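You operate a simulated robot arm through the tools that you are given. There is no shell and no other tool. Be economical: measure what you need, move in short steps, check, and stop when the job is done.

You run a simulated robot arm. Do the job below in one go: nothing can be reset, and whatever is moved stays where it is left.

TASK
Clear the emergency stop and bring the sockets back on.
Fine: pull the stop out, then press the blue reset button; sockets handle on, then start.

It is judged by the outcome, as a careful person would: the job done as asked, and still so three seconds after it is handed in. It fails if anything else is knocked over, pushed out of place, dropped, spilled or broken.

THE ROBOT
A 6-joint arm with a two-finger gripper on a trunk, on a base that drives. Base frame: it is fixed to the floor where the robot stands at the start and does not move with it; the origin is under the middle of the robot, x ahead of it, y to its left, z up. Units: m, rad, N and s.
With the tool pointing down near the work surface it reaches from about 0.1 to 0.68 m from the robot's upright axis, wherever it stands. Its first joint turns from -2.897 to 2.897 rad. Places, roughly: blue socket switch [0.7, 0.2, 1.2]; emergency stop [0.8, 0, 1.2]; reset button [0.8, 0, 1.1]; sockets handle [0.5, 0.7, 1.2]; sockets switch [0.5, 0.5, 1.2]; yellow box [0.8, 0, 1.2]; yellow socket switch [0.7, 0.3, 1.2]. Payload 1.57 kg.
Tool frame: the origin (TCP) lies between the finger pads and is the grasp point; the fingertips stand 0.021 m ahead of it; z points along the fingers, y is the line along which they close. Largest opening 0.07 m; the body of the gripper starts 0.05 m behind the TCP.
Orientation is that of the tool frame in the base frame, as a unit quaternion [w, x, y, z]. With the fingers straight down and closing along the base's y, the tool's x points along the base's -x, its y along +y and its z along -z.

THE INTERFACE
- The arm moves only by the tool step_arm. Its arguments are lists of equal length, an entry for each row: "xyz": the shift along the base's x, y, z in m, a list of three; "turn": the turn, a rotation vector about the base's x, y, z in rad, a list of three; "fingers": the closure in counts, from 0 (fully open) to 255 (shut). In form: {"xyz": [[x, y, z], ...], "turn": [[rx, ry, rz], ...], "fingers": [fingers, ...]}. A call has 1 to 10 rows; each row is the pose to reach, as a shift and turn from the pose commanded when the call began. Each row takes 0.2 s and may step no farther than 0.05 m and 0.15 rad from the row before; otherwise, or with a gripper value out of range, the whole call is refused. A pose out of reach is approached as far as the arm can. The call stops where the force on the tool passes 60 N (or 10 N more than at its start, if that is more) or the arm is blocked; 0.2 s more then pass. The fingers move at their own pace and stop on an object; they squeeze with about 30 N. The grip force told is the motor's: it shows also when the fingers shut on nothing. Time passes only in rows, and 0.2 s behind the last, so rows that repeat a pose let the fingers close. The reply holds the time, the measured pose of the TCP, the force on the tool along the base axes, the opening and the grip force, in the units named above and with some noise, with the torque about the TCP (base axes, N m) and any sound that the robot's microphone picked up.
- Cameras (640 x 400 px; columns grow to the right, rows downward): "scene" is now at [0.0277, 0.1886, 1.5105]; the picture's right is [0.36, -0.93, 0.00], its down [-0.43, -0.17, -0.89] and it looks along [0.83, 0.32, -0.46] (base axes); focal length 290 px, centre (320, 200). "wrist" rides on the gripper at [0.079, 0.004, -0.081] in the tool frame; the picture's right is [-0.05, 1.00, 0.00], its down [-0.67, -0.03, -0.74] and it looks along [-0.74, -0.04, 0.67] (tool axes); focal length 256 px, centre (320, 200).
- capture(camera): a new picture of that camera. No time passes.
- drive_base(legs): drives the robot by 1 to 6 legs, each [ahead, left, turn to the left] in m, m and rad, along the robot's own axes; the way and the turn of a leg run together, so that a leg with both is an arc; at most 1.5 m and 3.142 rad a leg. The arm and the cameras ride along, it lands a little off, and it stops where it bumps. It gives what a move gives.
- head_to(pan, tilt): turns the head with the scene camera to pan (to the left, within 2.705 rad either way) and tilt (down, from -0.506 to 1.204), counted from straight ahead of the robot. It gives what a move gives.
- measure_at(camera, pixels): for up to 12 pixels [column, row] of the newest picture of that camera ("zoom" is the newest enlarged one), the place [x, y, z] in the base frame of the surface seen there, good to about 0.002 m. No time passes.
- enlarge(camera, box): a new picture of the part [left, top, right, bottom] of that camera's present view, enlarged. No time passes.
- job_done(): hands the job in; it is judged then, once.

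Work in short steps. Measure before you move; look again where a grasp or a placing could have gone wrong, and mend it. You have 80 turns and 48 pictures in all, those below and enlarged ones among them. Open the gripper and draw the arm clear of the work before you hand the job in, unless the task says otherwise; then end with one line.

The tools are called as name(argument=value, ...) on one line, values as JSON. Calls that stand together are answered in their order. step_arm: Moves the arm, as the interface text tells. Its arguments: {"type":"object","properties":{"xyz":{"type":"array"},"turn":{"type":"array"},"fingers":{"type":"array"}},"required":["xyz","turn","fingers"]} The other tools are called the same way: drive_base (legs) drives the base; head_to (pan, tilt) turns the head that bears the scene camera; capture (camera) takes a picture; measure_at (camera, pixels) gives the place of the surface under pixels of a picture; enlarge (camera, box) takes an enlarged picture of a part of a camera's view; job_done () hands the job in.

At the start:

```text
clock: 0.0
eef_pos: [0.3142, 0.0995, 1.3358]
tcp_rot: [0.0, 0.0, 1.0, 0.0]
contact_force: [0.3, -0.2, 0.6]
moment: [-0.03, -0.02, -0.02]
finger_gap: 0.0699
gripper_force: 0.1
robot x, y, heading: [-0.0018, -0.001, 0.002]
head pan, tilt: [0.365, 0.482]
```

scene: 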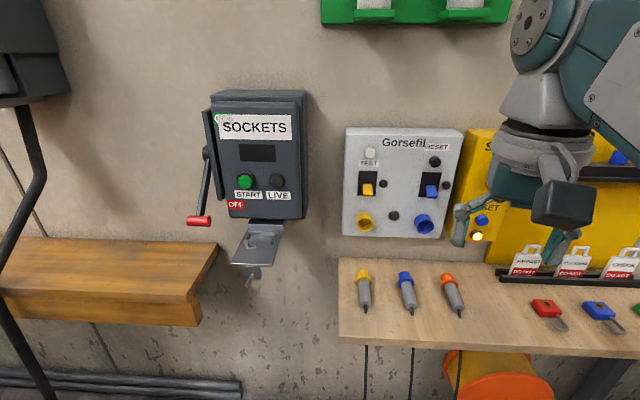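
wrist: 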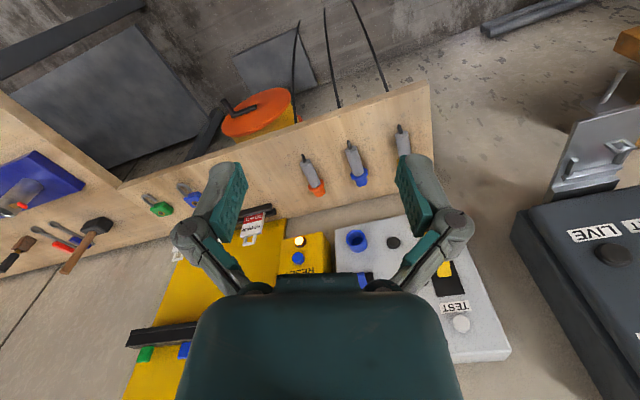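

The arm hides the yellow box in the scene view. I'll turn the head toward it to see the e-stop.

head_to(pan=0.0, tilt=0.45)

capture(camera="scene")

enlarge(camera="wrist", box=[100, 160, 420, 360])

```text
clock: 0.8
eef_pos: [0.3126, 0.1002, 1.3359]
tcp_rot: [0.001, 0.001, 1.0, -0.002]
contact_force: [0.2, -0.7, 0.9]
moment: [-0.02, -0.02, 0.01]
finger_gap: 0.0702
gripper_force: 0.0
robot x, y, heading: [-0.0011, -0.0009, 0.0]
head pan, tilt: [0.0, 0.45]
```

```text
45 pictures are left
```

scene: 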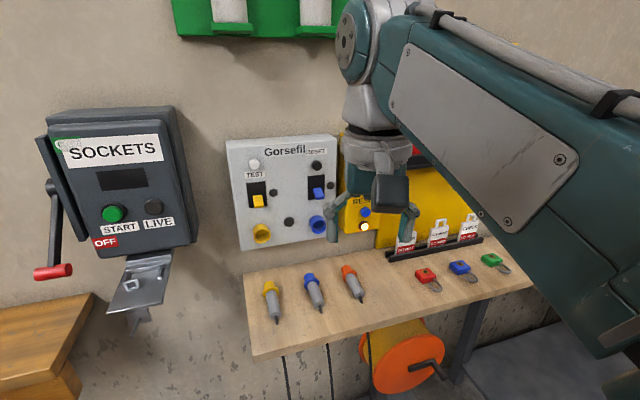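

```text
2.00 times, centred on (260, 260) of wrist
```

zoom: 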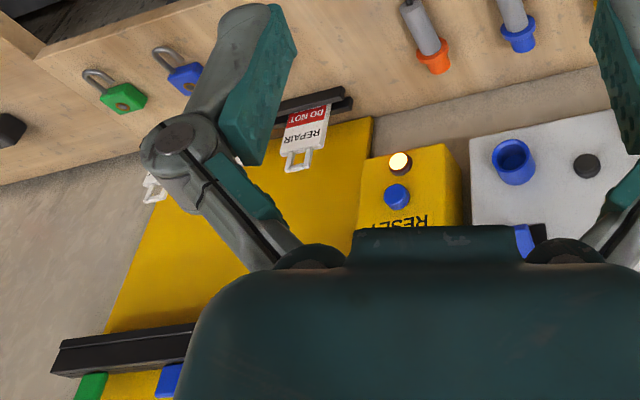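

Measure the wall, boxes and sockets switch while the arm still blocks the stop.

measure_at(camera="scene", pixels=[[112, 213], [153, 206], [52, 270], [52, 190], [165, 130], [60, 165], [290, 80], [228, 145], [335, 145], [364, 211], [363, 227], [355, 201]])

enlarge(camera="scene", box=[20, 90, 220, 330])

```text
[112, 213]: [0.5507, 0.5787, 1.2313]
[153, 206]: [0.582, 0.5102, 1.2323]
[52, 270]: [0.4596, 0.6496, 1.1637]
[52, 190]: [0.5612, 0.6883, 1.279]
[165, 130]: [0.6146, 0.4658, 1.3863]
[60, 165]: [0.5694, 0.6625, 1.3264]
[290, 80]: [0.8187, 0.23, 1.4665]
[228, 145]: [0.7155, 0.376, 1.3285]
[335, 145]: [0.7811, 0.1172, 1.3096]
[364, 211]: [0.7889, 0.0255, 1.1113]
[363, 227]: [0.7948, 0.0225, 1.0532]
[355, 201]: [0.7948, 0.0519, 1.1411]
```

```text
1.67 times, centred on (120, 210) of scene
```

zoom: 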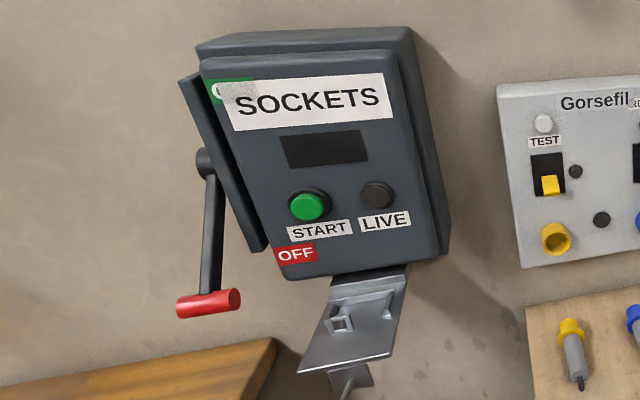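

The e-stop sits behind the gripper. I'll turn the tool to point ahead (about -y by π/2), which lets the wrist camera see the yellow box.

step_arm(xyz=[[0, 0, 0], [0, 0, 0], [0, 0, 0], [0, 0, 0], [0, 0, 0], [0, 0, 0], [0, 0, 0], [0, 0, 0], [0, 0, 0], [0, 0, 0]], turn=[[0, -0.14, 0], [0, -0.28, 0], [0, -0.42, 0], [0, -0.56, 0], [0, -0.7, 0], [0, -0.84, 0], [0, -0.98, 0], [0, -1.12, 0], [0, -1.26, 0], [0, -1.4, 0]], fingers=[0, 0, 0, 0, 0, 0, 0, 0, 0, 0])

step_arm(xyz=[[0, 0, 0], [0, 0, 0]], turn=[[0, -0.1, 0], [0, -0.171, 0]], fingers=[0, 0])

capture(camera="wrist")

capture(camera="scene")

```text
clock: 3.0
eef_pos: [0.3137, 0.0998, 1.337]
tcp_rot: [0.645, 0.001, 0.764, 0.0]
contact_force: [0.2, -0.4, -0.4]
moment: [-0.02, 0.03, 0.0]
finger_gap: 0.0701
gripper_force: 0.1
robot x, y, heading: [-0.0017, 0.0028, 0.005]
head pan, tilt: [0.0, 0.45]
```

```text
clock: 3.6
eef_pos: [0.3124, 0.0988, 1.3366]
tcp_rot: [0.708, 0.001, 0.706, 0.0]
contact_force: [-0.8, 0.0, -0.3]
moment: [0.03, -0.01, -0.01]
finger_gap: 0.0701
gripper_force: 0.1
robot x, y, heading: [0.0043, -0.0027, 0.0]
head pan, tilt: [0.0, 0.45]
```

```text
42 pictures are left
```

wrist: 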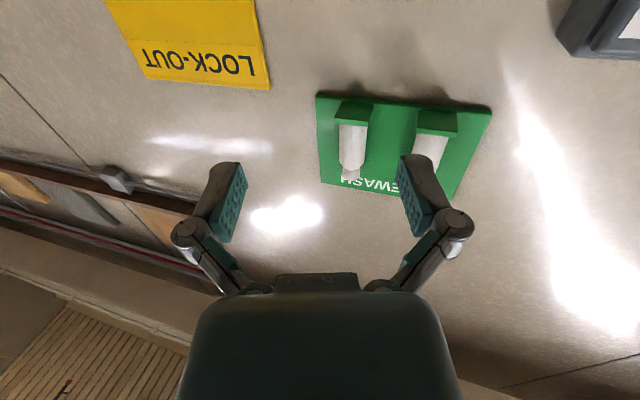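

```text
41 pictures are left
```

scene: 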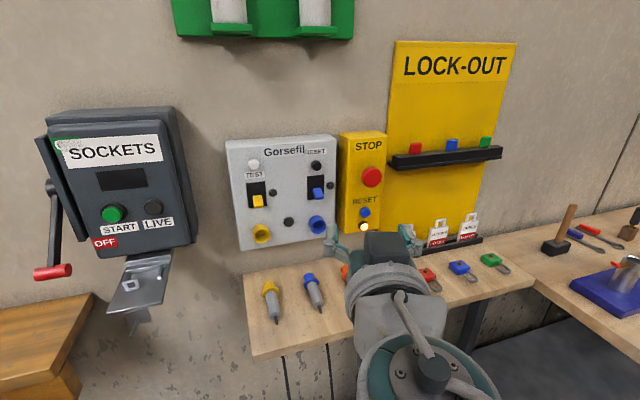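

Now the stop (≈372,176), reset (≈364,212) and box are visible. Enlarge and measure.

enlarge(camera="scene", box=[320, 120, 420, 240])

measure_at(camera="scene", pixels=[[372, 172], [372, 180], [363, 176], [380, 176], [372, 167], [350, 150], [380, 155], [350, 190], [380, 210], [364, 212], [343, 160], [364, 226]])

```text
3.33 times, centred on (370, 180) of scene
```

zoom: 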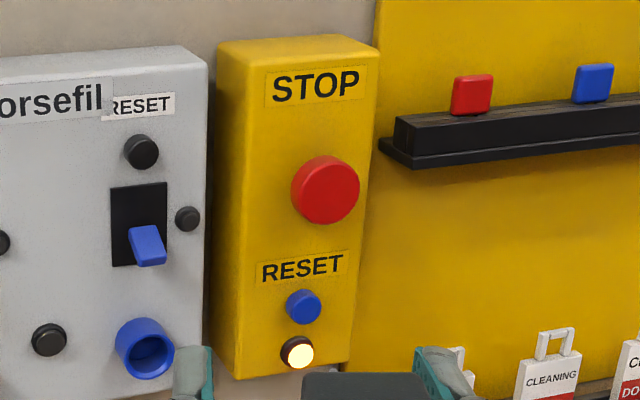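

```text
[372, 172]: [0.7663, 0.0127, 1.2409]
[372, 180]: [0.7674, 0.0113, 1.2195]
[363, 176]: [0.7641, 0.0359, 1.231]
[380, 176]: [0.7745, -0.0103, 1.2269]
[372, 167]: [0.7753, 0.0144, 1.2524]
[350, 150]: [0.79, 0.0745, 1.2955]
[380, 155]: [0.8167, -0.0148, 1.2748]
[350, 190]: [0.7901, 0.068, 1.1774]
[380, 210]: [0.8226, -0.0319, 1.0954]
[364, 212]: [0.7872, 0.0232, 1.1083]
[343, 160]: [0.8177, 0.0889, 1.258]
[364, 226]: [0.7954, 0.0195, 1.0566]
```

Stop face centre ≈ (0.767, 0.013, 1.229), box normal turned about 0.295 rad, knob about 0.04 m proud. I'll approach to 0.07 m in front of it, tool turned +0.295 about z.

step_arm(xyz=[[0.038, -0.0107, -0.0107], [0.077, -0.0214, -0.0214], [0.116, -0.032, -0.032], [0.155, -0.043, -0.043], [0.194, -0.0535, -0.0535], [0.232, -0.064, -0.064], [0.271, -0.075, -0.075], [0.31, -0.0856, -0.0856], [0.349, -0.096, -0.096], [0.388, -0.107, -0.107]], turn=[[0, 0, 0.03], [0, 0, 0.06], [0, 0, 0.09], [0, 0, 0.12], [0, 0, 0.15], [0, 0, 0.18], [0, 0, 0.21], [0, 0, 0.24], [0, 0, 0.27], [0, 0, 0.295]], fingers=[0, 0, 0, 0, 0, 0, 0, 0, 0, 0])

capture(camera="wrist")

capture(camera="scene")

```text
clock: 5.8
eef_pos: [0.7045, 0.1411, 1.2649]
tcp_rot: [0.691, -0.003, 0.716, 0.098]
contact_force: [-0.7, -0.6, 1.0]
moment: [-0.05, 0.06, 0.02]
finger_gap: 0.0697
gripper_force: 0.1
out of reach, approached as far as the arm can: row 4, 5, 6, 7, 8, 9, 10
robot x, y, heading: [0.0013, 0.0008, 0.0]
head pan, tilt: [0.0, 0.45]
```

```text
39 pictures are left
```

wrist: 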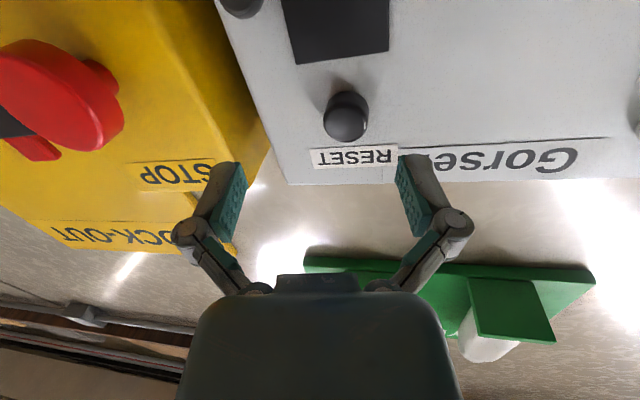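

```text
38 pictures are left
```

scene: 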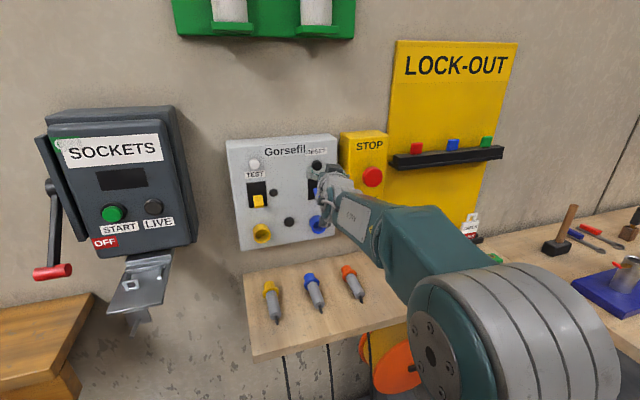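

The pose was out of reach (TCP ended at y=0.141). I'll draw back, and measure how much free floor there is to drive closer.

step_arm(xyz=[[-0.04, 0, 0], [-0.08, 0, 0], [-0.12, 0, 0], [-0.16, 0, 0], [-0.2, 0, 0]], turn=[[0, 0, 0], [0, 0, 0], [0, 0, 0], [0, 0, 0], [0, 0, 0]], fingers=[0, 0, 0, 0, 0])

head_to(pan=-0.1, tilt=0.85)

capture(camera="scene")

```text
clock: 7.0
eef_pos: [0.4969, 0.138, 1.2641]
tcp_rot: [0.691, -0.004, 0.716, 0.097]
contact_force: [-0.1, 0.3, -0.1]
moment: [-0.02, -0.02, 0.01]
finger_gap: 0.07
gripper_force: 0.0
robot x, y, heading: [0.0009, -0.0016, 0.002]
head pan, tilt: [0.0, 0.45]
```

```text
clock: 7.9
eef_pos: [0.4982, 0.139, 1.2642]
tcp_rot: [0.69, -0.003, 0.717, 0.099]
contact_force: [-0.4, -0.5, -1.0]
moment: [-0.02, 0.04, 0.0]
finger_gap: 0.0699
gripper_force: 0.0
robot x, y, heading: [0.004, 0.0006, -0.0]
head pan, tilt: [-0.099, 0.85]
```

```text
37 pictures are left
```

scene: 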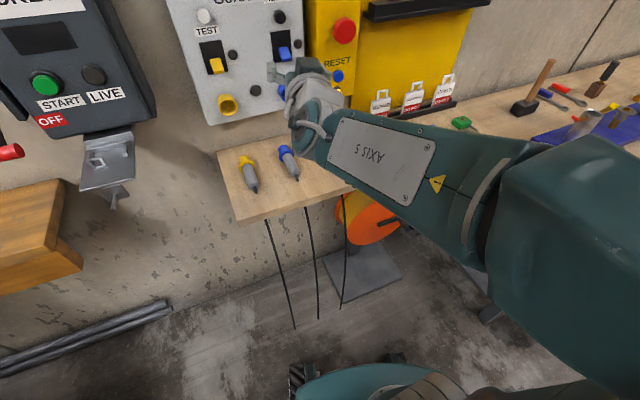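

Measure bench edges (≈(240,221), (350,190)), floor, and side bench.

measure_at(camera="scene", pixels=[[240, 217], [350, 186], [220, 155], [84, 255], [62, 182], [290, 165], [462, 122], [530, 108], [370, 215], [200, 300], [360, 265], [310, 365]])

```text
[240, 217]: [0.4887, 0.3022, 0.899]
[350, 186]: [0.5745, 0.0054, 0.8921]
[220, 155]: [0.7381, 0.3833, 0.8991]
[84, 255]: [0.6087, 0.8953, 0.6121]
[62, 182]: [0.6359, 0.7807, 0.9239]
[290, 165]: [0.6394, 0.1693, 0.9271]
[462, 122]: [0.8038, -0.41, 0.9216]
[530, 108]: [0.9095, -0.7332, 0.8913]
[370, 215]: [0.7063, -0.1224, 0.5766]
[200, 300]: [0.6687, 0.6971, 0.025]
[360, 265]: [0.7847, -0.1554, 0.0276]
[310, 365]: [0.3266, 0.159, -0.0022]
```

Bench front edge runs x≈0.49–0.57; the base has room. I'll drive 0.15 ahead, 0.1 right with a 0.15 turn so the stop comes within reach.

drive_base(legs=[[0.15, -0.1, 0.15]])

head_to(pan=0.0, tilt=0.55)

capture(camera="scene")

```text
clock: 9.4
eef_pos: [0.627, 0.1279, 1.2631]
tcp_rot: [0.681, -0.058, 0.714, 0.149]
contact_force: [0.0, 0.6, -0.5]
moment: [0.01, -0.03, 0.0]
finger_gap: 0.07
gripper_force: 0.2
robot x, y, heading: [0.1586, -0.0843, 0.154]
head pan, tilt: [-0.099, 0.85]
```

```text
clock: 10.2
eef_pos: [0.6273, 0.1271, 1.2639]
tcp_rot: [0.681, -0.057, 0.714, 0.149]
contact_force: [-0.8, -0.2, 0.5]
moment: [0.04, -0.02, -0.03]
finger_gap: 0.0699
gripper_force: 0.0
robot x, y, heading: [0.1556, -0.0863, 0.148]
head pan, tilt: [0.0, 0.55]
```

```text
36 pictures are left
```

scene: 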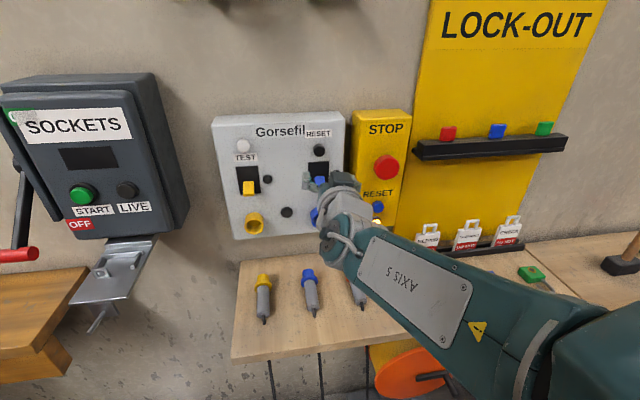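

The stop is now at pixel ≈(387,167). Measure it again from here.

measure_at(camera="scene", pixels=[[386, 168], [378, 168], [394, 168], [386, 160], [386, 176], [378, 207], [362, 150], [400, 190], [374, 163]])

enlarge(camera="scene", box=[340, 100, 420, 220])

```text
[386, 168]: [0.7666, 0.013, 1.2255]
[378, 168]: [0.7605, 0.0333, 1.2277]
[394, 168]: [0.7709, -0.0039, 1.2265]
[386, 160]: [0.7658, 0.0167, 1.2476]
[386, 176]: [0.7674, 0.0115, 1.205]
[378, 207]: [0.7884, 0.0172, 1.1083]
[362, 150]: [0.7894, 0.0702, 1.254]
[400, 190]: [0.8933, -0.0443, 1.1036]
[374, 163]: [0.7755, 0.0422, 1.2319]
```

```text
3.33 times, centred on (380, 160) of scene
```

zoom: 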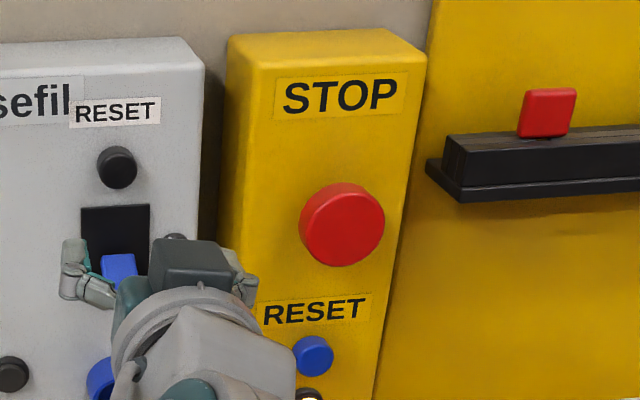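

Face centre ≈ (0.767, 0.011, 1.226), diameter about 0.055. Move to 0.09 m in front, correcting roll/pitch.

step_arm(xyz=[[0.0, -0.04, -0.01], [0.0, -0.08, -0.02], [0.01, -0.115, -0.03], [0.03, -0.142, -0.038], [0.054, -0.142, -0.038]], turn=[[-0.03, -0.015, 0], [-0.06, -0.03, 0], [-0.09, -0.045, 0], [-0.1215, -0.064, 0], [-0.1215, -0.064, 0]], fingers=[0, 0, 0, 0, 0])

capture(camera="wrist")

```text
clock: 11.4
eef_pos: [0.6216, 0.0886, 1.235]
tcp_rot: [0.698, -0.1, 0.702, 0.101]
contact_force: [-0.9, 1.1, 0.4]
moment: [-0.01, 0.02, -0.02]
finger_gap: 0.07
gripper_force: 0.0
out of reach, approached as far as the arm can: row 2, 3, 4, 5
robot x, y, heading: [0.1583, -0.0853, 0.148]
head pan, tilt: [0.0, 0.55]
```

```text
34 pictures are left
```

wrist: 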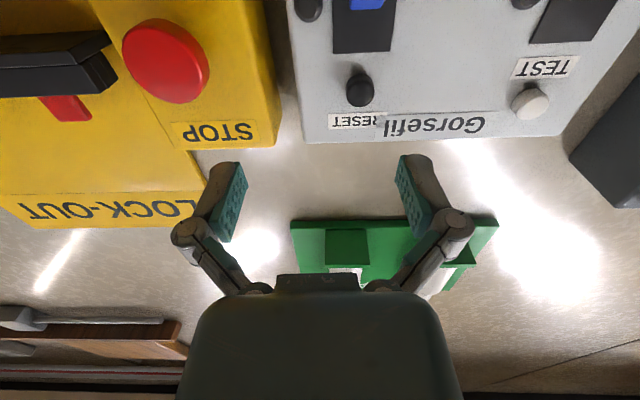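

The pose is again reported out of reach though it's near; I need to see the arm's configuration.

head_to(pan=-0.6, tilt=0.75)

capture(camera="scene")

```text
clock: 12.4
eef_pos: [0.6219, 0.0884, 1.2337]
tcp_rot: [0.699, -0.1, 0.701, 0.101]
contact_force: [0.1, -0.1, 0.8]
moment: [-0.01, 0.02, -0.03]
finger_gap: 0.0701
gripper_force: 0.0
robot x, y, heading: [0.1553, -0.0836, 0.148]
head pan, tilt: [-0.6, 0.75]
```

```text
33 pictures are left
```

scene: 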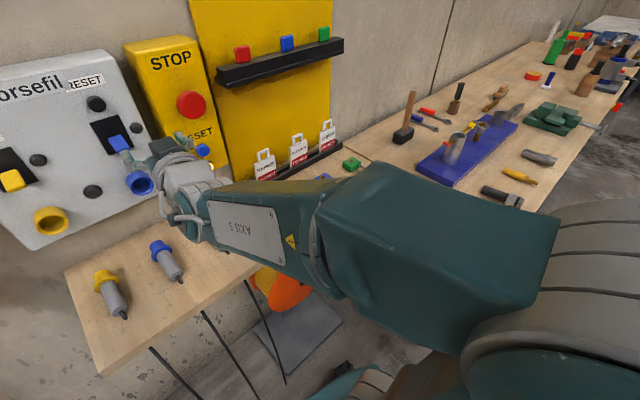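

Measure the arm link locations to understand geometry.

measure_at(camera="scene", pixels=[[190, 190], [250, 230], [330, 230], [440, 250], [520, 300], [580, 260], [600, 360], [350, 385], [400, 385], [550, 390]])

```text
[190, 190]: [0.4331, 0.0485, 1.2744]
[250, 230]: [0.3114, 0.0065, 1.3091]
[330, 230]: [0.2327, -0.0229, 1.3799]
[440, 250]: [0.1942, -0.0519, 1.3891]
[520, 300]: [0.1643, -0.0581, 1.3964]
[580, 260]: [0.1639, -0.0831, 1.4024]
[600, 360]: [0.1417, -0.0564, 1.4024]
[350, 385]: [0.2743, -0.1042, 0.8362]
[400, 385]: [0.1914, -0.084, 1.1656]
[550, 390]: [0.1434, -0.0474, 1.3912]
```

The forearm is near wrist alignment there; same relative pose works better if the base shifts right. I'll drive 0.04 ahead, 0.13 right.

drive_base(legs=[[0.035, -0.13, 0]])

capture(camera="wrist")

```text
clock: 13.7
eef_pos: [0.674, -0.0321, 1.2341]
tcp_rot: [0.699, -0.101, 0.701, 0.1]
contact_force: [0.0, 0.6, 0.6]
moment: [-0.01, 0.01, 0.04]
finger_gap: 0.0699
gripper_force: 0.1
robot x, y, heading: [0.2072, -0.2094, 0.148]
head pan, tilt: [-0.6, 0.75]
```

```text
32 pictures are left
```

wrist: 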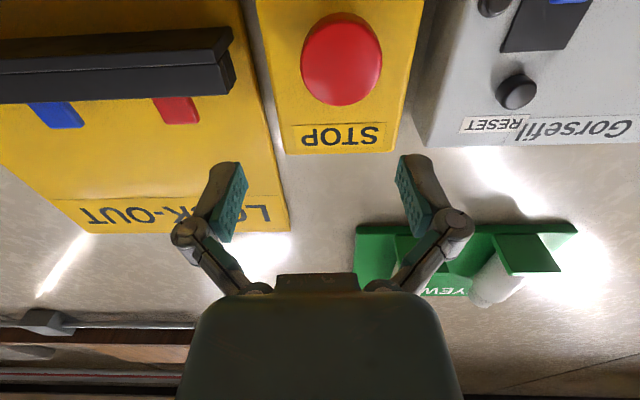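

Stop face is centred at ≈(342,59) in the wrist view. Measure its edges for accurate alignment.

measure_at(camera="wrist", pixels=[[342, 58], [308, 60], [376, 60], [342, 22], [342, 98], [320, 58], [364, 58], [275, 60], [400, 80], [300, 120]])

```text
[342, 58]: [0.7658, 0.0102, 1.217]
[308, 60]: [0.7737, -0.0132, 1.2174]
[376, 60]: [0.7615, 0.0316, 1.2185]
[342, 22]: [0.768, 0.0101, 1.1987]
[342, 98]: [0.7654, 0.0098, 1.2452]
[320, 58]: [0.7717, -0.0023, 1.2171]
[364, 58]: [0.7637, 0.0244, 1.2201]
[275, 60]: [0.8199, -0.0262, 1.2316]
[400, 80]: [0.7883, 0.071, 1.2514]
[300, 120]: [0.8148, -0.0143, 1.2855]
```

Centre refined to (0.767, 0.010, 1.222), diameter ≈0.054. Move to 0.05 m in front on axis.

step_arm(xyz=[[0.015, 0.015, -0.006], [0.03, 0.0275, -0.012], [0.045, 0.0275, -0.012], [0.045, 0.0275, -0.012]], turn=[[0, 0, 0], [0, 0, 0.01], [0, 0, 0.01], [0, 0, 0.01]], fingers=[0, 0, 0, 0])

capture(camera="wrist")

```text
clock: 14.7
eef_pos: [0.7211, -0.0175, 1.2254]
tcp_rot: [0.698, -0.099, 0.701, 0.104]
contact_force: [0.4, 0.6, -0.9]
moment: [0.02, -0.02, 0.0]
finger_gap: 0.0701
gripper_force: 0.0
robot x, y, heading: [0.2126, -0.2127, 0.151]
head pan, tilt: [-0.6, 0.75]
```

```text
31 pictures are left
```

wrist: 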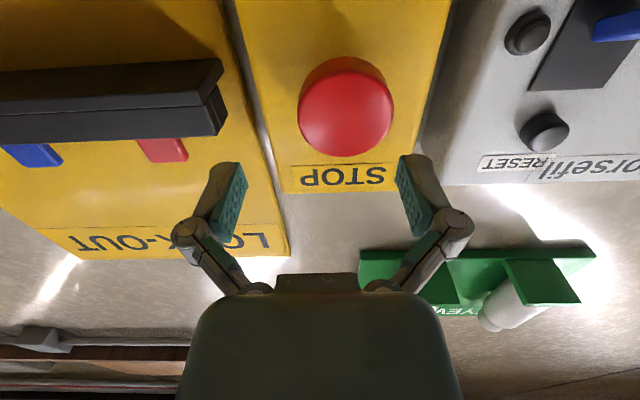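

TCP is at y=-0.0175 rather than -0.0045; correct laterally.

step_arm(xyz=[[0.0, 0.013, -0.003], [0.0, 0.013, -0.003]], turn=[[0, 0, 0], [0, 0, 0]], fingers=[0, 0])

enlarge(camera="wrist", box=[160, 20, 480, 220])

measure_at(camera="zoom", pixels=[[370, 180], [300, 180], [440, 180], [370, 120], [370, 240], [150, 350], [510, 330]])

```text
clock: 15.3
eef_pos: [0.7208, -0.0021, 1.2204]
tcp_rot: [0.698, -0.1, 0.701, 0.105]
contact_force: [-0.3, -0.4, -0.7]
moment: [-0.02, 0.02, 0.01]
finger_gap: 0.0702
gripper_force: 0.1
robot x, y, heading: [0.2078, -0.2085, 0.156]
head pan, tilt: [-0.6, 0.75]
```

```text
2.00 times, centred on (320, 120) of wrist
```

zoom: 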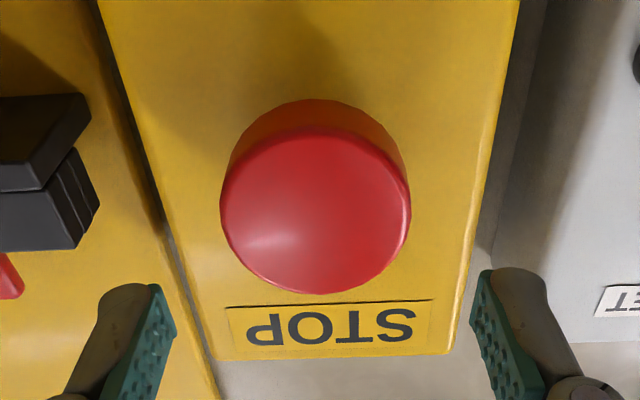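

```text
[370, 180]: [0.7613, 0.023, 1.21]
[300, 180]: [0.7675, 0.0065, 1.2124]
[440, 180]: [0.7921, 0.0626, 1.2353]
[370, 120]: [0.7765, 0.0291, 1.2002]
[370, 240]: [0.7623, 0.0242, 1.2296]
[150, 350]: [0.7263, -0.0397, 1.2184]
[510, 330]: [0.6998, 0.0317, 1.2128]
```

Aligned well: knob centre zoom x≈316 between pads ≈170 and 480. Advance 0.058 m along the normal in small steps, then close.

step_arm(xyz=[[0.014, 0.004, 0], [0.028, 0.008, 0], [0.042, 0.012, 0], [0.0555, 0.016, 0], [0.0555, 0.016, 0]], turn=[[0, 0, 0], [0, 0, 0], [0, 0, 0], [0, 0, 0], [0, 0, 0]], fingers=[0, 0, 0, 0, 0])

capture(camera="wrist")

```text
clock: 16.5
eef_pos: [0.7768, 0.0172, 1.2192]
tcp_rot: [0.698, -0.101, 0.701, 0.104]
contact_force: [-0.2, 0.3, -0.1]
moment: [0.02, 0.02, 0.01]
finger_gap: 0.0702
gripper_force: 0.1
robot x, y, heading: [0.2109, -0.2106, 0.15]
head pan, tilt: [-0.6, 0.75]
```

```text
29 pictures are left
```

wrist: 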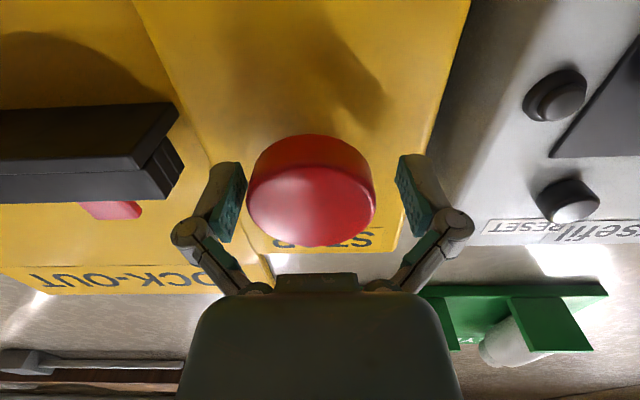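

Knob sits between the pads; close on it.

step_arm(xyz=[[0, 0, 0], [0, 0, 0], [0, 0, 0], [0, 0, 0]], turn=[[0, 0, 0], [0, 0, 0], [0, 0, 0], [0, 0, 0]], fingers=[60, 120, 200, 255])

```text
clock: 17.5
eef_pos: [0.7766, 0.0132, 1.2196]
tcp_rot: [0.698, -0.099, 0.702, 0.105]
contact_force: [-4.0, -15.2, -2.8]
moment: [-0.03, -0.09, -0.23]
finger_gap: 0.0554
gripper_force: 31.4
robot x, y, heading: [0.2093, -0.2108, 0.152]
head pan, tilt: [-0.6, 0.75]
```

Gripped at 0.055 m. Now pull straight out along the normal, small steps.

step_arm(xyz=[[-0.003, -0.003, 0], [-0.007, -0.004, 0], [-0.012, -0.0055, 0], [-0.017, -0.007, 0]], turn=[[0, 0, 0], [0, 0, 0], [0, 0, 0], [0, 0, 0]], fingers=[255, 255, 255, 255])

capture(camera="wrist")

```text
clock: 18.7
eef_pos: [0.7635, 0.0087, 1.2201]
tcp_rot: [0.698, -0.098, 0.702, 0.103]
contact_force: [59.8, 5.5, -5.4]
moment: [0.26, 0.25, 0.86]
finger_gap: 0.0556
gripper_force: 32.0
robot x, y, heading: [0.2158, -0.2112, 0.145]
head pan, tilt: [-0.6, 0.75]
stopped in row 4: the force on the tool passed its limit at 62 N (the readings are from after the stop); the commanded pose is now the measured one
```

```text
28 pictures are left
```

wrist: 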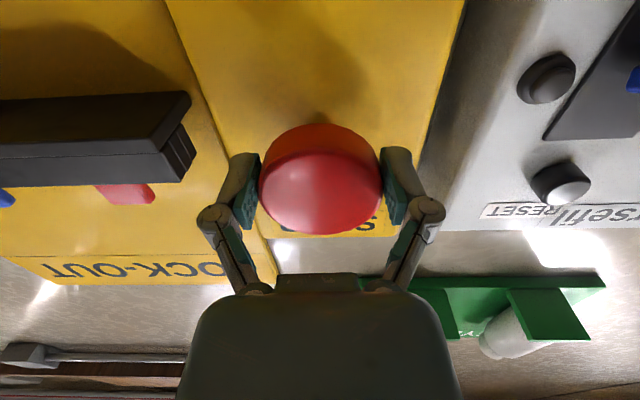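

It moved about 13 mm out and then hit hard resistance (likely end of travel). Open, retreat, and check the knob's position.

step_arm(xyz=[[0, 0, 0], [0, 0, 0], [-0.02, -0.006, 0], [-0.05, -0.015, 0], [-0.08, -0.024, 0]], turn=[[0, 0, 0], [0, 0, 0], [0, 0, 0], [0, 0, 0], [0, 0, 0]], fingers=[0, 0, 0, 0, 0])

capture(camera="wrist")

```text
clock: 19.9
eef_pos: [0.6798, -0.0157, 1.2215]
tcp_rot: [0.7, -0.101, 0.7, 0.103]
contact_force: [0.0, 0.3, 0.3]
moment: [-0.01, -0.02, -0.02]
finger_gap: 0.0697
gripper_force: 0.0
robot x, y, heading: [0.2092, -0.2076, 0.152]
head pan, tilt: [-0.6, 0.75]
```

```text
27 pictures are left
```

wrist: 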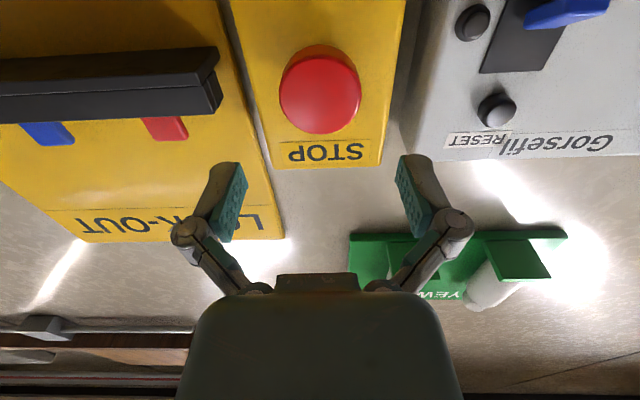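

measure_at(camera="wrist", pixels=[[320, 88], [320, 110], [320, 70], [300, 90], [340, 90], [320, 51], [260, 80]])

head_to(pan=-0.1, tilt=0.65)

enlarge(camera="scene", box=[240, 60, 480, 220])

```text
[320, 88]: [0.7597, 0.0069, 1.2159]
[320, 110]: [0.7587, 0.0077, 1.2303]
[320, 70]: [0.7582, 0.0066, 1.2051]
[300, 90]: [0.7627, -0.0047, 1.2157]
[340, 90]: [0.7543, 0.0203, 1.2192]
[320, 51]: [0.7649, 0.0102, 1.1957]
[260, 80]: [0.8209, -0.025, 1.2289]
```

```text
clock: 20.8
eef_pos: [0.6799, -0.0162, 1.2209]
tcp_rot: [0.699, -0.101, 0.7, 0.104]
contact_force: [0.6, -0.4, 0.3]
moment: [0.01, 0.01, 0.0]
finger_gap: 0.0701
gripper_force: 0.0
robot x, y, heading: [0.2098, -0.2107, 0.153]
head pan, tilt: [-0.099, 0.649]
```

```text
2.50 times, centred on (360, 140) of scene
```

zoom: 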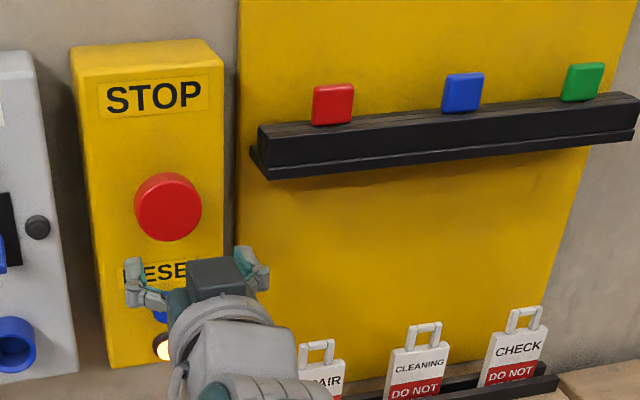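

The knob now stands 8 mm farther out (0.7597 vs 0.767). Next, lower the tool with fingers shut to the reset button level (z≈1.109).

step_arm(xyz=[[0, 0, -0.04], [0, 0, -0.08], [0, 0, -0.111], [0, 0, -0.111], [0, 0, -0.111]], turn=[[0, 0, 0], [0, 0, 0], [0, 0, 0], [0, 0, 0], [0, 0, 0]], fingers=[0, 100, 255, 255, 255])

capture(camera="wrist")

```text
clock: 22.0
eef_pos: [0.6746, -0.0073, 1.1107]
tcp_rot: [0.699, -0.098, 0.701, 0.102]
contact_force: [-0.6, -0.9, -0.4]
moment: [0.0, -0.01, 0.0]
finger_gap: 0.0
gripper_force: 29.0
out of reach, approached as far as the arm can: row 2, 3, 4, 5
robot x, y, heading: [0.2112, -0.2099, 0.153]
head pan, tilt: [-0.099, 0.649]
```

```text
25 pictures are left
```

wrist: 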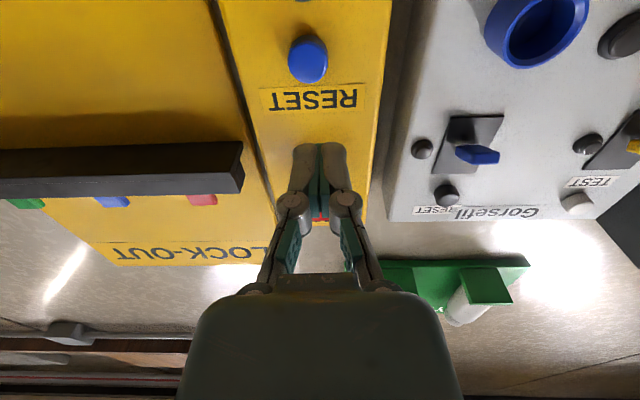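

Blue button visible at ≈(308,58). Measure.

measure_at(camera="wrist", pixels=[[308, 62], [298, 60], [318, 60], [308, 45], [308, 76], [260, 60], [350, 60]])

```text
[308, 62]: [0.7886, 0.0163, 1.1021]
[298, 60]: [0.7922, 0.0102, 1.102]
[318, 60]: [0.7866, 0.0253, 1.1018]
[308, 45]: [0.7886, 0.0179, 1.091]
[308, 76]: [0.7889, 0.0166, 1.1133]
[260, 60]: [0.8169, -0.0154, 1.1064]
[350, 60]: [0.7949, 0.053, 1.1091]
```

Button centre (0.789, 0.017, 1.102), proud ≈17 mm. Approach to ~15 mm off it, shifting 10 mm right and 8 mm down.

step_arm(xyz=[[0.025, 0.0, -0.003], [0.05, 0.005, -0.006], [0.08, 0.0137, -0.0085], [0.08, 0.0137, -0.0085]], turn=[[0, 0, 0], [0, 0, 0.005], [0, 0, 0.01], [0, 0, 0.01]], fingers=[255, 255, 255, 255])

capture(camera="wrist")

```text
clock: 23.0
eef_pos: [0.744, 0.0278, 1.1028]
tcp_rot: [0.699, -0.097, 0.702, 0.101]
contact_force: [0.3, -0.3, 0.4]
moment: [-0.02, 0.04, 0.0]
finger_gap: 0.0
gripper_force: 28.5
out of reach, approached as far as the arm can: row 1, 2, 3, 4
robot x, y, heading: [0.2104, -0.2092, 0.149]
head pan, tilt: [-0.099, 0.649]
```

```text
24 pictures are left
```

wrist: 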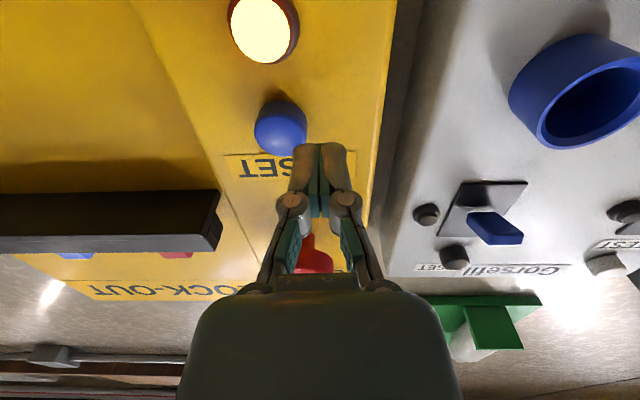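

The arm can't go right enough from here (needs ~23 mm). Back off 0.05 m and shift the base right 0.07 m, giving arm room.

step_arm(xyz=[[-0.025, -0.007, 0], [-0.05, -0.014, 0]], turn=[[0, 0, 0], [0, 0, 0]], fingers=[255, 255])

drive_base(legs=[[0.0, -0.07, 0]])

```text
clock: 23.6
eef_pos: [0.6922, 0.0127, 1.1024]
tcp_rot: [0.699, -0.103, 0.7, 0.108]
contact_force: [0.1, 0.6, -0.1]
moment: [0.01, -0.01, -0.01]
finger_gap: 0.0002
gripper_force: 28.7
robot x, y, heading: [0.2105, -0.2104, 0.147]
head pan, tilt: [-0.099, 0.649]
```

```text
clock: 24.6
eef_pos: [0.6993, -0.0265, 1.1013]
tcp_rot: [0.698, -0.111, 0.699, 0.104]
contact_force: [0.5, 2.2, 0.1]
moment: [0.0, 0.0, -0.11]
finger_gap: 0.0
gripper_force: 28.5
robot x, y, heading: [0.2249, -0.2703, 0.148]
head pan, tilt: [-0.099, 0.649]
```

The TCP moved less than the base and there's a small 2 N side force; check for contact.

capture(camera="wrist")

capture(camera="scene")

```text
23 pictures are left
```

wrist: 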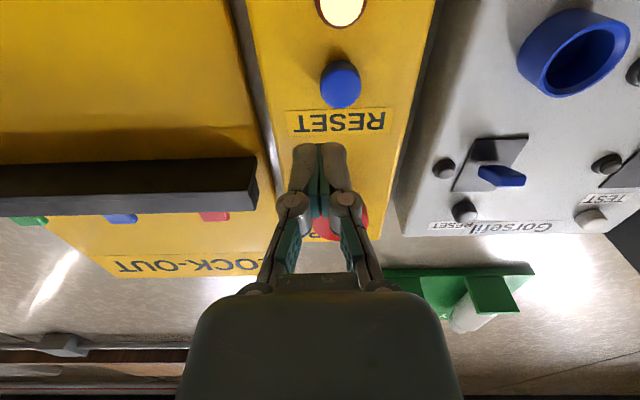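

```text
22 pictures are left
```

scene: 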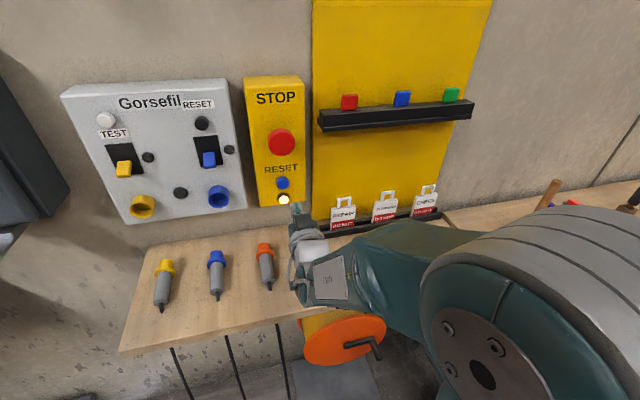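

No visible contact. Do a null step to see whether the force persists.

step_arm(xyz=[[0, 0, 0]], turn=[[0, 0, 0]], fingers=[255])

measure_at(camera="wrist", pixels=[[341, 88], [341, 75], [341, 100], [330, 86], [352, 86], [290, 80]])

```text
clock: 25.0
eef_pos: [0.7031, -0.0544, 1.104]
tcp_rot: [0.699, -0.102, 0.7, 0.111]
contact_force: [1.1, -1.0, 0.3]
moment: [0.01, 0.03, 0.1]
finger_gap: 0.0001
gripper_force: 28.6
robot x, y, heading: [0.219, -0.2702, 0.149]
head pan, tilt: [-0.099, 0.649]
```

```text
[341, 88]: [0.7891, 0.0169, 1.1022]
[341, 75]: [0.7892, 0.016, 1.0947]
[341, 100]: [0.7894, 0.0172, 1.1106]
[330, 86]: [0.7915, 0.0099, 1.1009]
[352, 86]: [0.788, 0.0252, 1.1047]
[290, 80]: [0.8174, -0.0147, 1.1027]
```

It was only lag. TCP (0.703,-0.054); move laterally 43 mm left to line up, then 65 mm forward to ~17 mm off.

step_arm(xyz=[[-0.006, 0.02, -0.001], [-0.0126, 0.0415, -0.002], [0.02, 0.0515, -0.002], [0.0495, 0.0604, -0.002], [0.0495, 0.0604, -0.002]], turn=[[0, 0, 0], [0, 0, 0], [0, 0, 0], [0, 0, 0], [0, 0, 0]], fingers=[255, 255, 255, 255, 255])

capture(camera="wrist")

```text
clock: 26.2
eef_pos: [0.7541, 0.013, 1.1007]
tcp_rot: [0.699, -0.103, 0.699, 0.11]
contact_force: [-0.1, -0.3, 1.1]
moment: [-0.01, -0.02, 0.0]
finger_gap: 0.0
gripper_force: 28.7
robot x, y, heading: [0.2214, -0.2668, 0.15]
head pan, tilt: [-0.099, 0.649]
```

```text
21 pictures are left
```

wrist: 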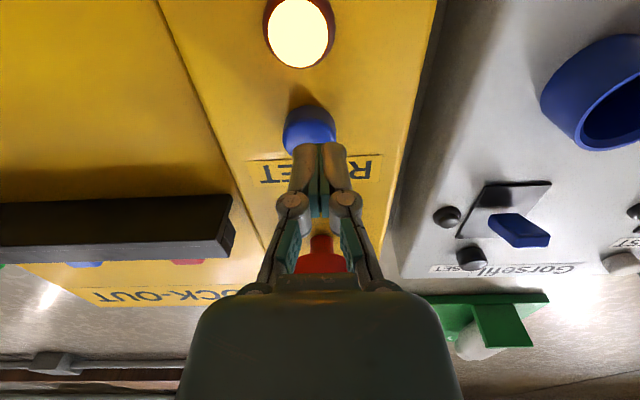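

Need 6 mm right. Then press forward in small steps until force/sound.

step_arm(xyz=[[0.002, -0.006, 0], [0.0115, -0.003, 0], [0.0163, -0.0017, 0], [0.02, -0.0005, 0], [0.0225, 0.0002, 0], [0.025, 0.001, 0], [0.025, 0.001, 0]], turn=[[0, 0, 0], [0, 0, 0], [0, 0, 0], [0, 0, 0], [0, 0, 0], [0, 0, 0], [0, 0, 0]], fingers=[255, 255, 255, 255, 255, 255, 255])

capture(camera="wrist")

```text
clock: 27.8
eef_pos: [0.7753, 0.0148, 1.1018]
tcp_rot: [0.698, -0.104, 0.7, 0.11]
contact_force: [-12.7, -7.2, -0.5]
moment: [-0.02, 0.04, -0.04]
finger_gap: 0.0059
gripper_force: 28.8
robot x, y, heading: [0.2203, -0.2697, 0.151]
head pan, tilt: [-0.099, 0.649]
heard: click
```

```text
20 pictures are left
```

wrist: 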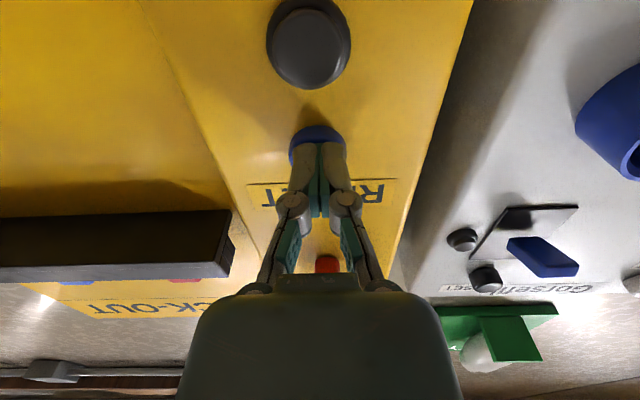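

Click heard and the lamp is out: reset done. Draw back along the normal, then drive back and left toward the sockets switch.

step_arm(xyz=[[-0.029, -0.009, 0], [-0.067, -0.02, 0], [-0.105, -0.032, 0.02], [-0.14, -0.04, 0.05]], turn=[[0, 0, 0], [0, 0, 0], [0, 0, 0], [0, 0, 0]], fingers=[255, 255, 255, 255])

drive_base(legs=[[-0.3, 0, 0], [0.14, 0.58, 0], [0, 0, 0.135]])

head_to(pan=0.3, tilt=0.5)

capture(camera="scene")

```text
clock: 28.8
eef_pos: [0.6359, -0.0262, 1.1515]
tcp_rot: [0.698, -0.104, 0.699, 0.11]
contact_force: [-0.4, 0.0, -0.4]
moment: [-0.02, 0.0, 0.01]
finger_gap: 0.0
gripper_force: 28.7
robot x, y, heading: [0.2222, -0.2686, 0.149]
head pan, tilt: [-0.099, 0.649]
```

```text
clock: 34.4
eef_pos: [0.364, 0.5623, 1.1505]
tcp_rot: [0.69, -0.148, 0.691, 0.155]
contact_force: [0.4, -0.2, 0.0]
moment: [0.0, -0.01, 0.03]
finger_gap: 0.0
gripper_force: 28.3
robot x, y, heading: [-0.0197, 0.2686, 0.277]
head pan, tilt: [-0.099, 0.649]
```

```text
clock: 35.3
eef_pos: [0.3632, 0.5634, 1.1509]
tcp_rot: [0.69, -0.149, 0.691, 0.155]
contact_force: [0.0, 0.6, -0.3]
moment: [0.0, 0.02, -0.03]
finger_gap: 0.0
gripper_force: 28.2
robot x, y, heading: [-0.0173, 0.2726, 0.277]
head pan, tilt: [0.3, 0.499]
```

```text
19 pictures are left
```

scene: 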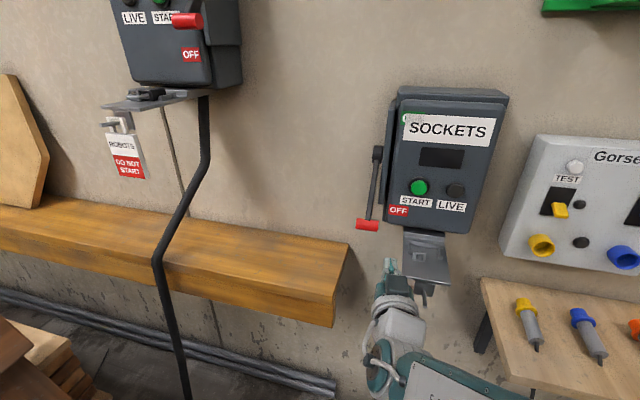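

Good view. Enlarge the sockets switch and measure handle and face.

enlarge(camera="scene", box=[340, 80, 520, 290])

measure_at(camera="scene", pixels=[[419, 187], [456, 190], [360, 225], [367, 226], [375, 227], [371, 200], [378, 155], [418, 145], [475, 150], [470, 215], [392, 160], [425, 265]])

```text
1.90 times, centred on (430, 185) of scene
```

zoom: 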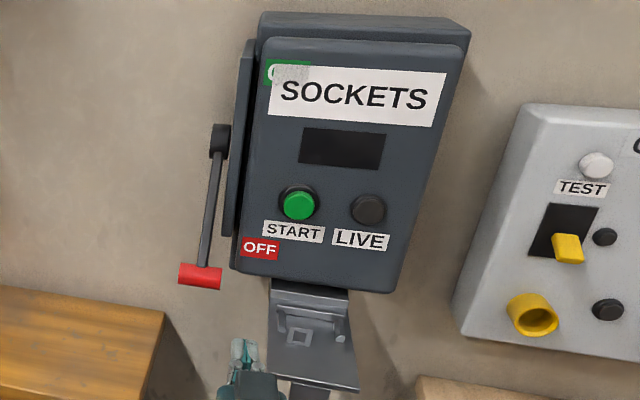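

```text
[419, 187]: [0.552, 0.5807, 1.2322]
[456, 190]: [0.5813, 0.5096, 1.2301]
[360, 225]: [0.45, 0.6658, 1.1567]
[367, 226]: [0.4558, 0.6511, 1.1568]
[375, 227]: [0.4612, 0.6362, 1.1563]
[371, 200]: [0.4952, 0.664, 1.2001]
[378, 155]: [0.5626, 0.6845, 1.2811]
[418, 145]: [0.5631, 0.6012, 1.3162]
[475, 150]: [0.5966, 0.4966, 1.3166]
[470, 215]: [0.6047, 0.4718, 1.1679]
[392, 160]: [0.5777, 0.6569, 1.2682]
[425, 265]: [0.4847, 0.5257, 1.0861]
```

Handle grip centre ≈ (0.465, 0.654, 1.150), pivot ≈ (0.57, 0.685, 1.281); lever points ~45° down, ON presumably 45° up. I'll put the closed fingers underneath the red grip.

step_arm(xyz=[[0.0, 0.03, -0.018], [0.027, 0.0566, -0.034], [0.06, 0.07, -0.034], [0.094, 0.0856, -0.033], [0.094, 0.0856, -0.033]], turn=[[0, 0, 0], [0, 0, 0], [0, 0, 0], [0, 0, 0], [0, 0, 0]], fingers=[255, 255, 255, 255, 255])

capture(camera="wrist")

capture(camera="scene")

```text
clock: 36.5
eef_pos: [0.4565, 0.6498, 1.1165]
tcp_rot: [0.69, -0.148, 0.691, 0.155]
contact_force: [-0.3, 0.4, -0.1]
moment: [-0.04, -0.01, 0.01]
finger_gap: 0.0001
gripper_force: 28.1
robot x, y, heading: [-0.0159, 0.2654, 0.277]
head pan, tilt: [0.3, 0.499]
```

```text
17 pictures are left
```

wrist: 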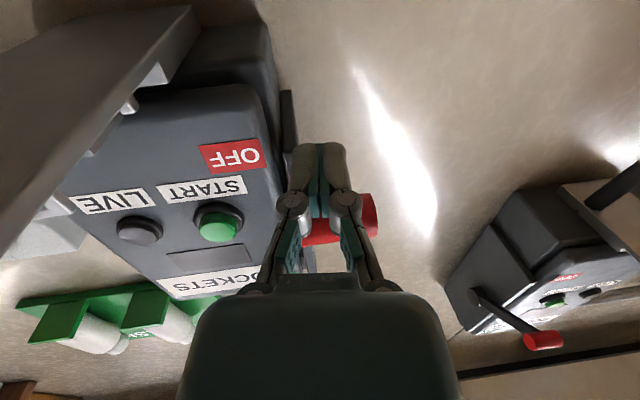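

```text
16 pictures are left
```

scene: 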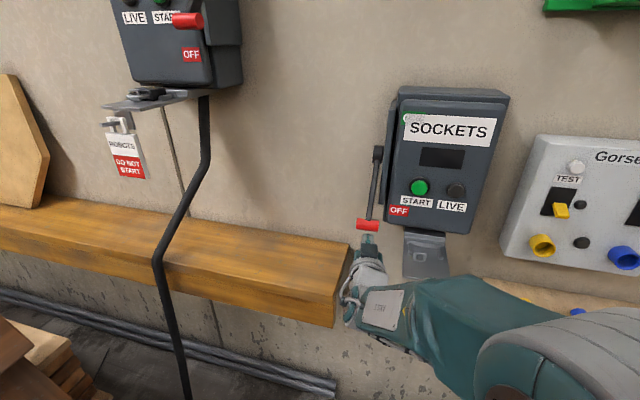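

Fingers are directly under the red grip. Push it up along its arc to about horizontal.

step_arm(xyz=[[0, 0, 0.012], [-0.0142, -0.0047, 0.028], [-0.0285, -0.0094, 0.045], [-0.039, -0.0129, 0.065], [-0.0484, -0.016, 0.0845], [-0.054, -0.018, 0.106], [-0.057, -0.0189, 0.128]], turn=[[0, 0, 0], [0, 0, 0], [0, 0, 0], [0, 0, 0], [0, 0, 0], [0, 0, 0], [0, 0, 0]], fingers=[255, 255, 255, 255, 255, 255, 255])

capture(camera="scene")

```text
clock: 38.1
eef_pos: [0.3993, 0.6317, 1.2466]
tcp_rot: [0.691, -0.148, 0.691, 0.154]
contact_force: [-0.9, -0.4, -1.1]
moment: [-0.05, 0.05, 0.0]
finger_gap: 0.0
gripper_force: 28.7
robot x, y, heading: [-0.0157, 0.2693, 0.274]
head pan, tilt: [0.3, 0.499]
```

```text
15 pictures are left
```

scene: 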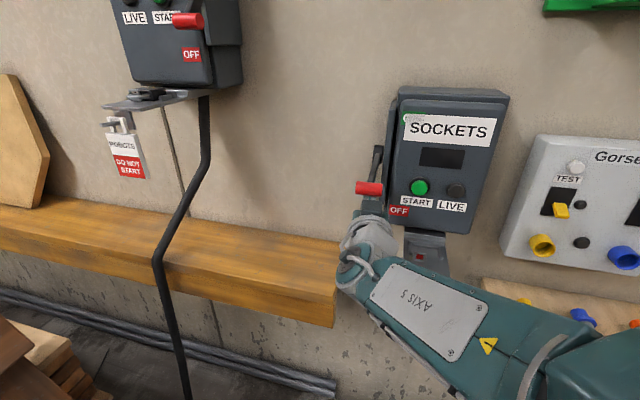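

The lever follows. Measure the grip's place to keep the arc true.

measure_at(camera="scene", pixels=[[369, 188], [360, 187], [378, 189], [377, 165]])

capture(camera="wrist")

```text
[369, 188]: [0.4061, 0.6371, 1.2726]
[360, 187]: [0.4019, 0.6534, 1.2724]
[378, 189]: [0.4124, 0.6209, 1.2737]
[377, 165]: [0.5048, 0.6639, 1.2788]
```

```text
14 pictures are left
```

wrist: 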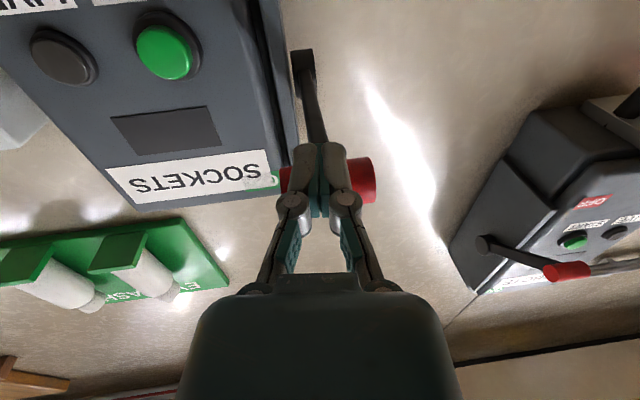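

Grip is at (0.41, 0.64, 1.27), about horizontal. Continue up along the arc.

step_arm(xyz=[[0.001, 0.0, 0.022], [0.002, 0.0006, 0.045], [0.0076, 0.0025, 0.066], [0.0142, 0.0047, 0.087], [0.0256, 0.0085, 0.106], [0.037, 0.0123, 0.125]], turn=[[0, 0, 0], [0, 0, 0], [0, 0, 0], [0, 0, 0], [0, 0, 0], [0, 0, 0]], fingers=[255, 255, 255, 255, 255, 255])

capture(camera="scene")

```text
clock: 39.5
eef_pos: [0.4384, 0.6452, 1.3704]
tcp_rot: [0.69, -0.148, 0.692, 0.154]
contact_force: [0.9, 0.6, -5.2]
moment: [-0.03, 0.12, -0.01]
finger_gap: 0.0
gripper_force: 28.7
robot x, y, heading: [-0.019, 0.268, 0.281]
head pan, tilt: [0.3, 0.499]
```

```text
13 pictures are left
```

scene: 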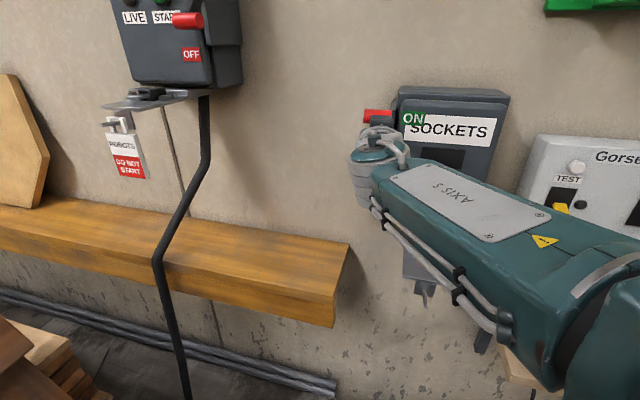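

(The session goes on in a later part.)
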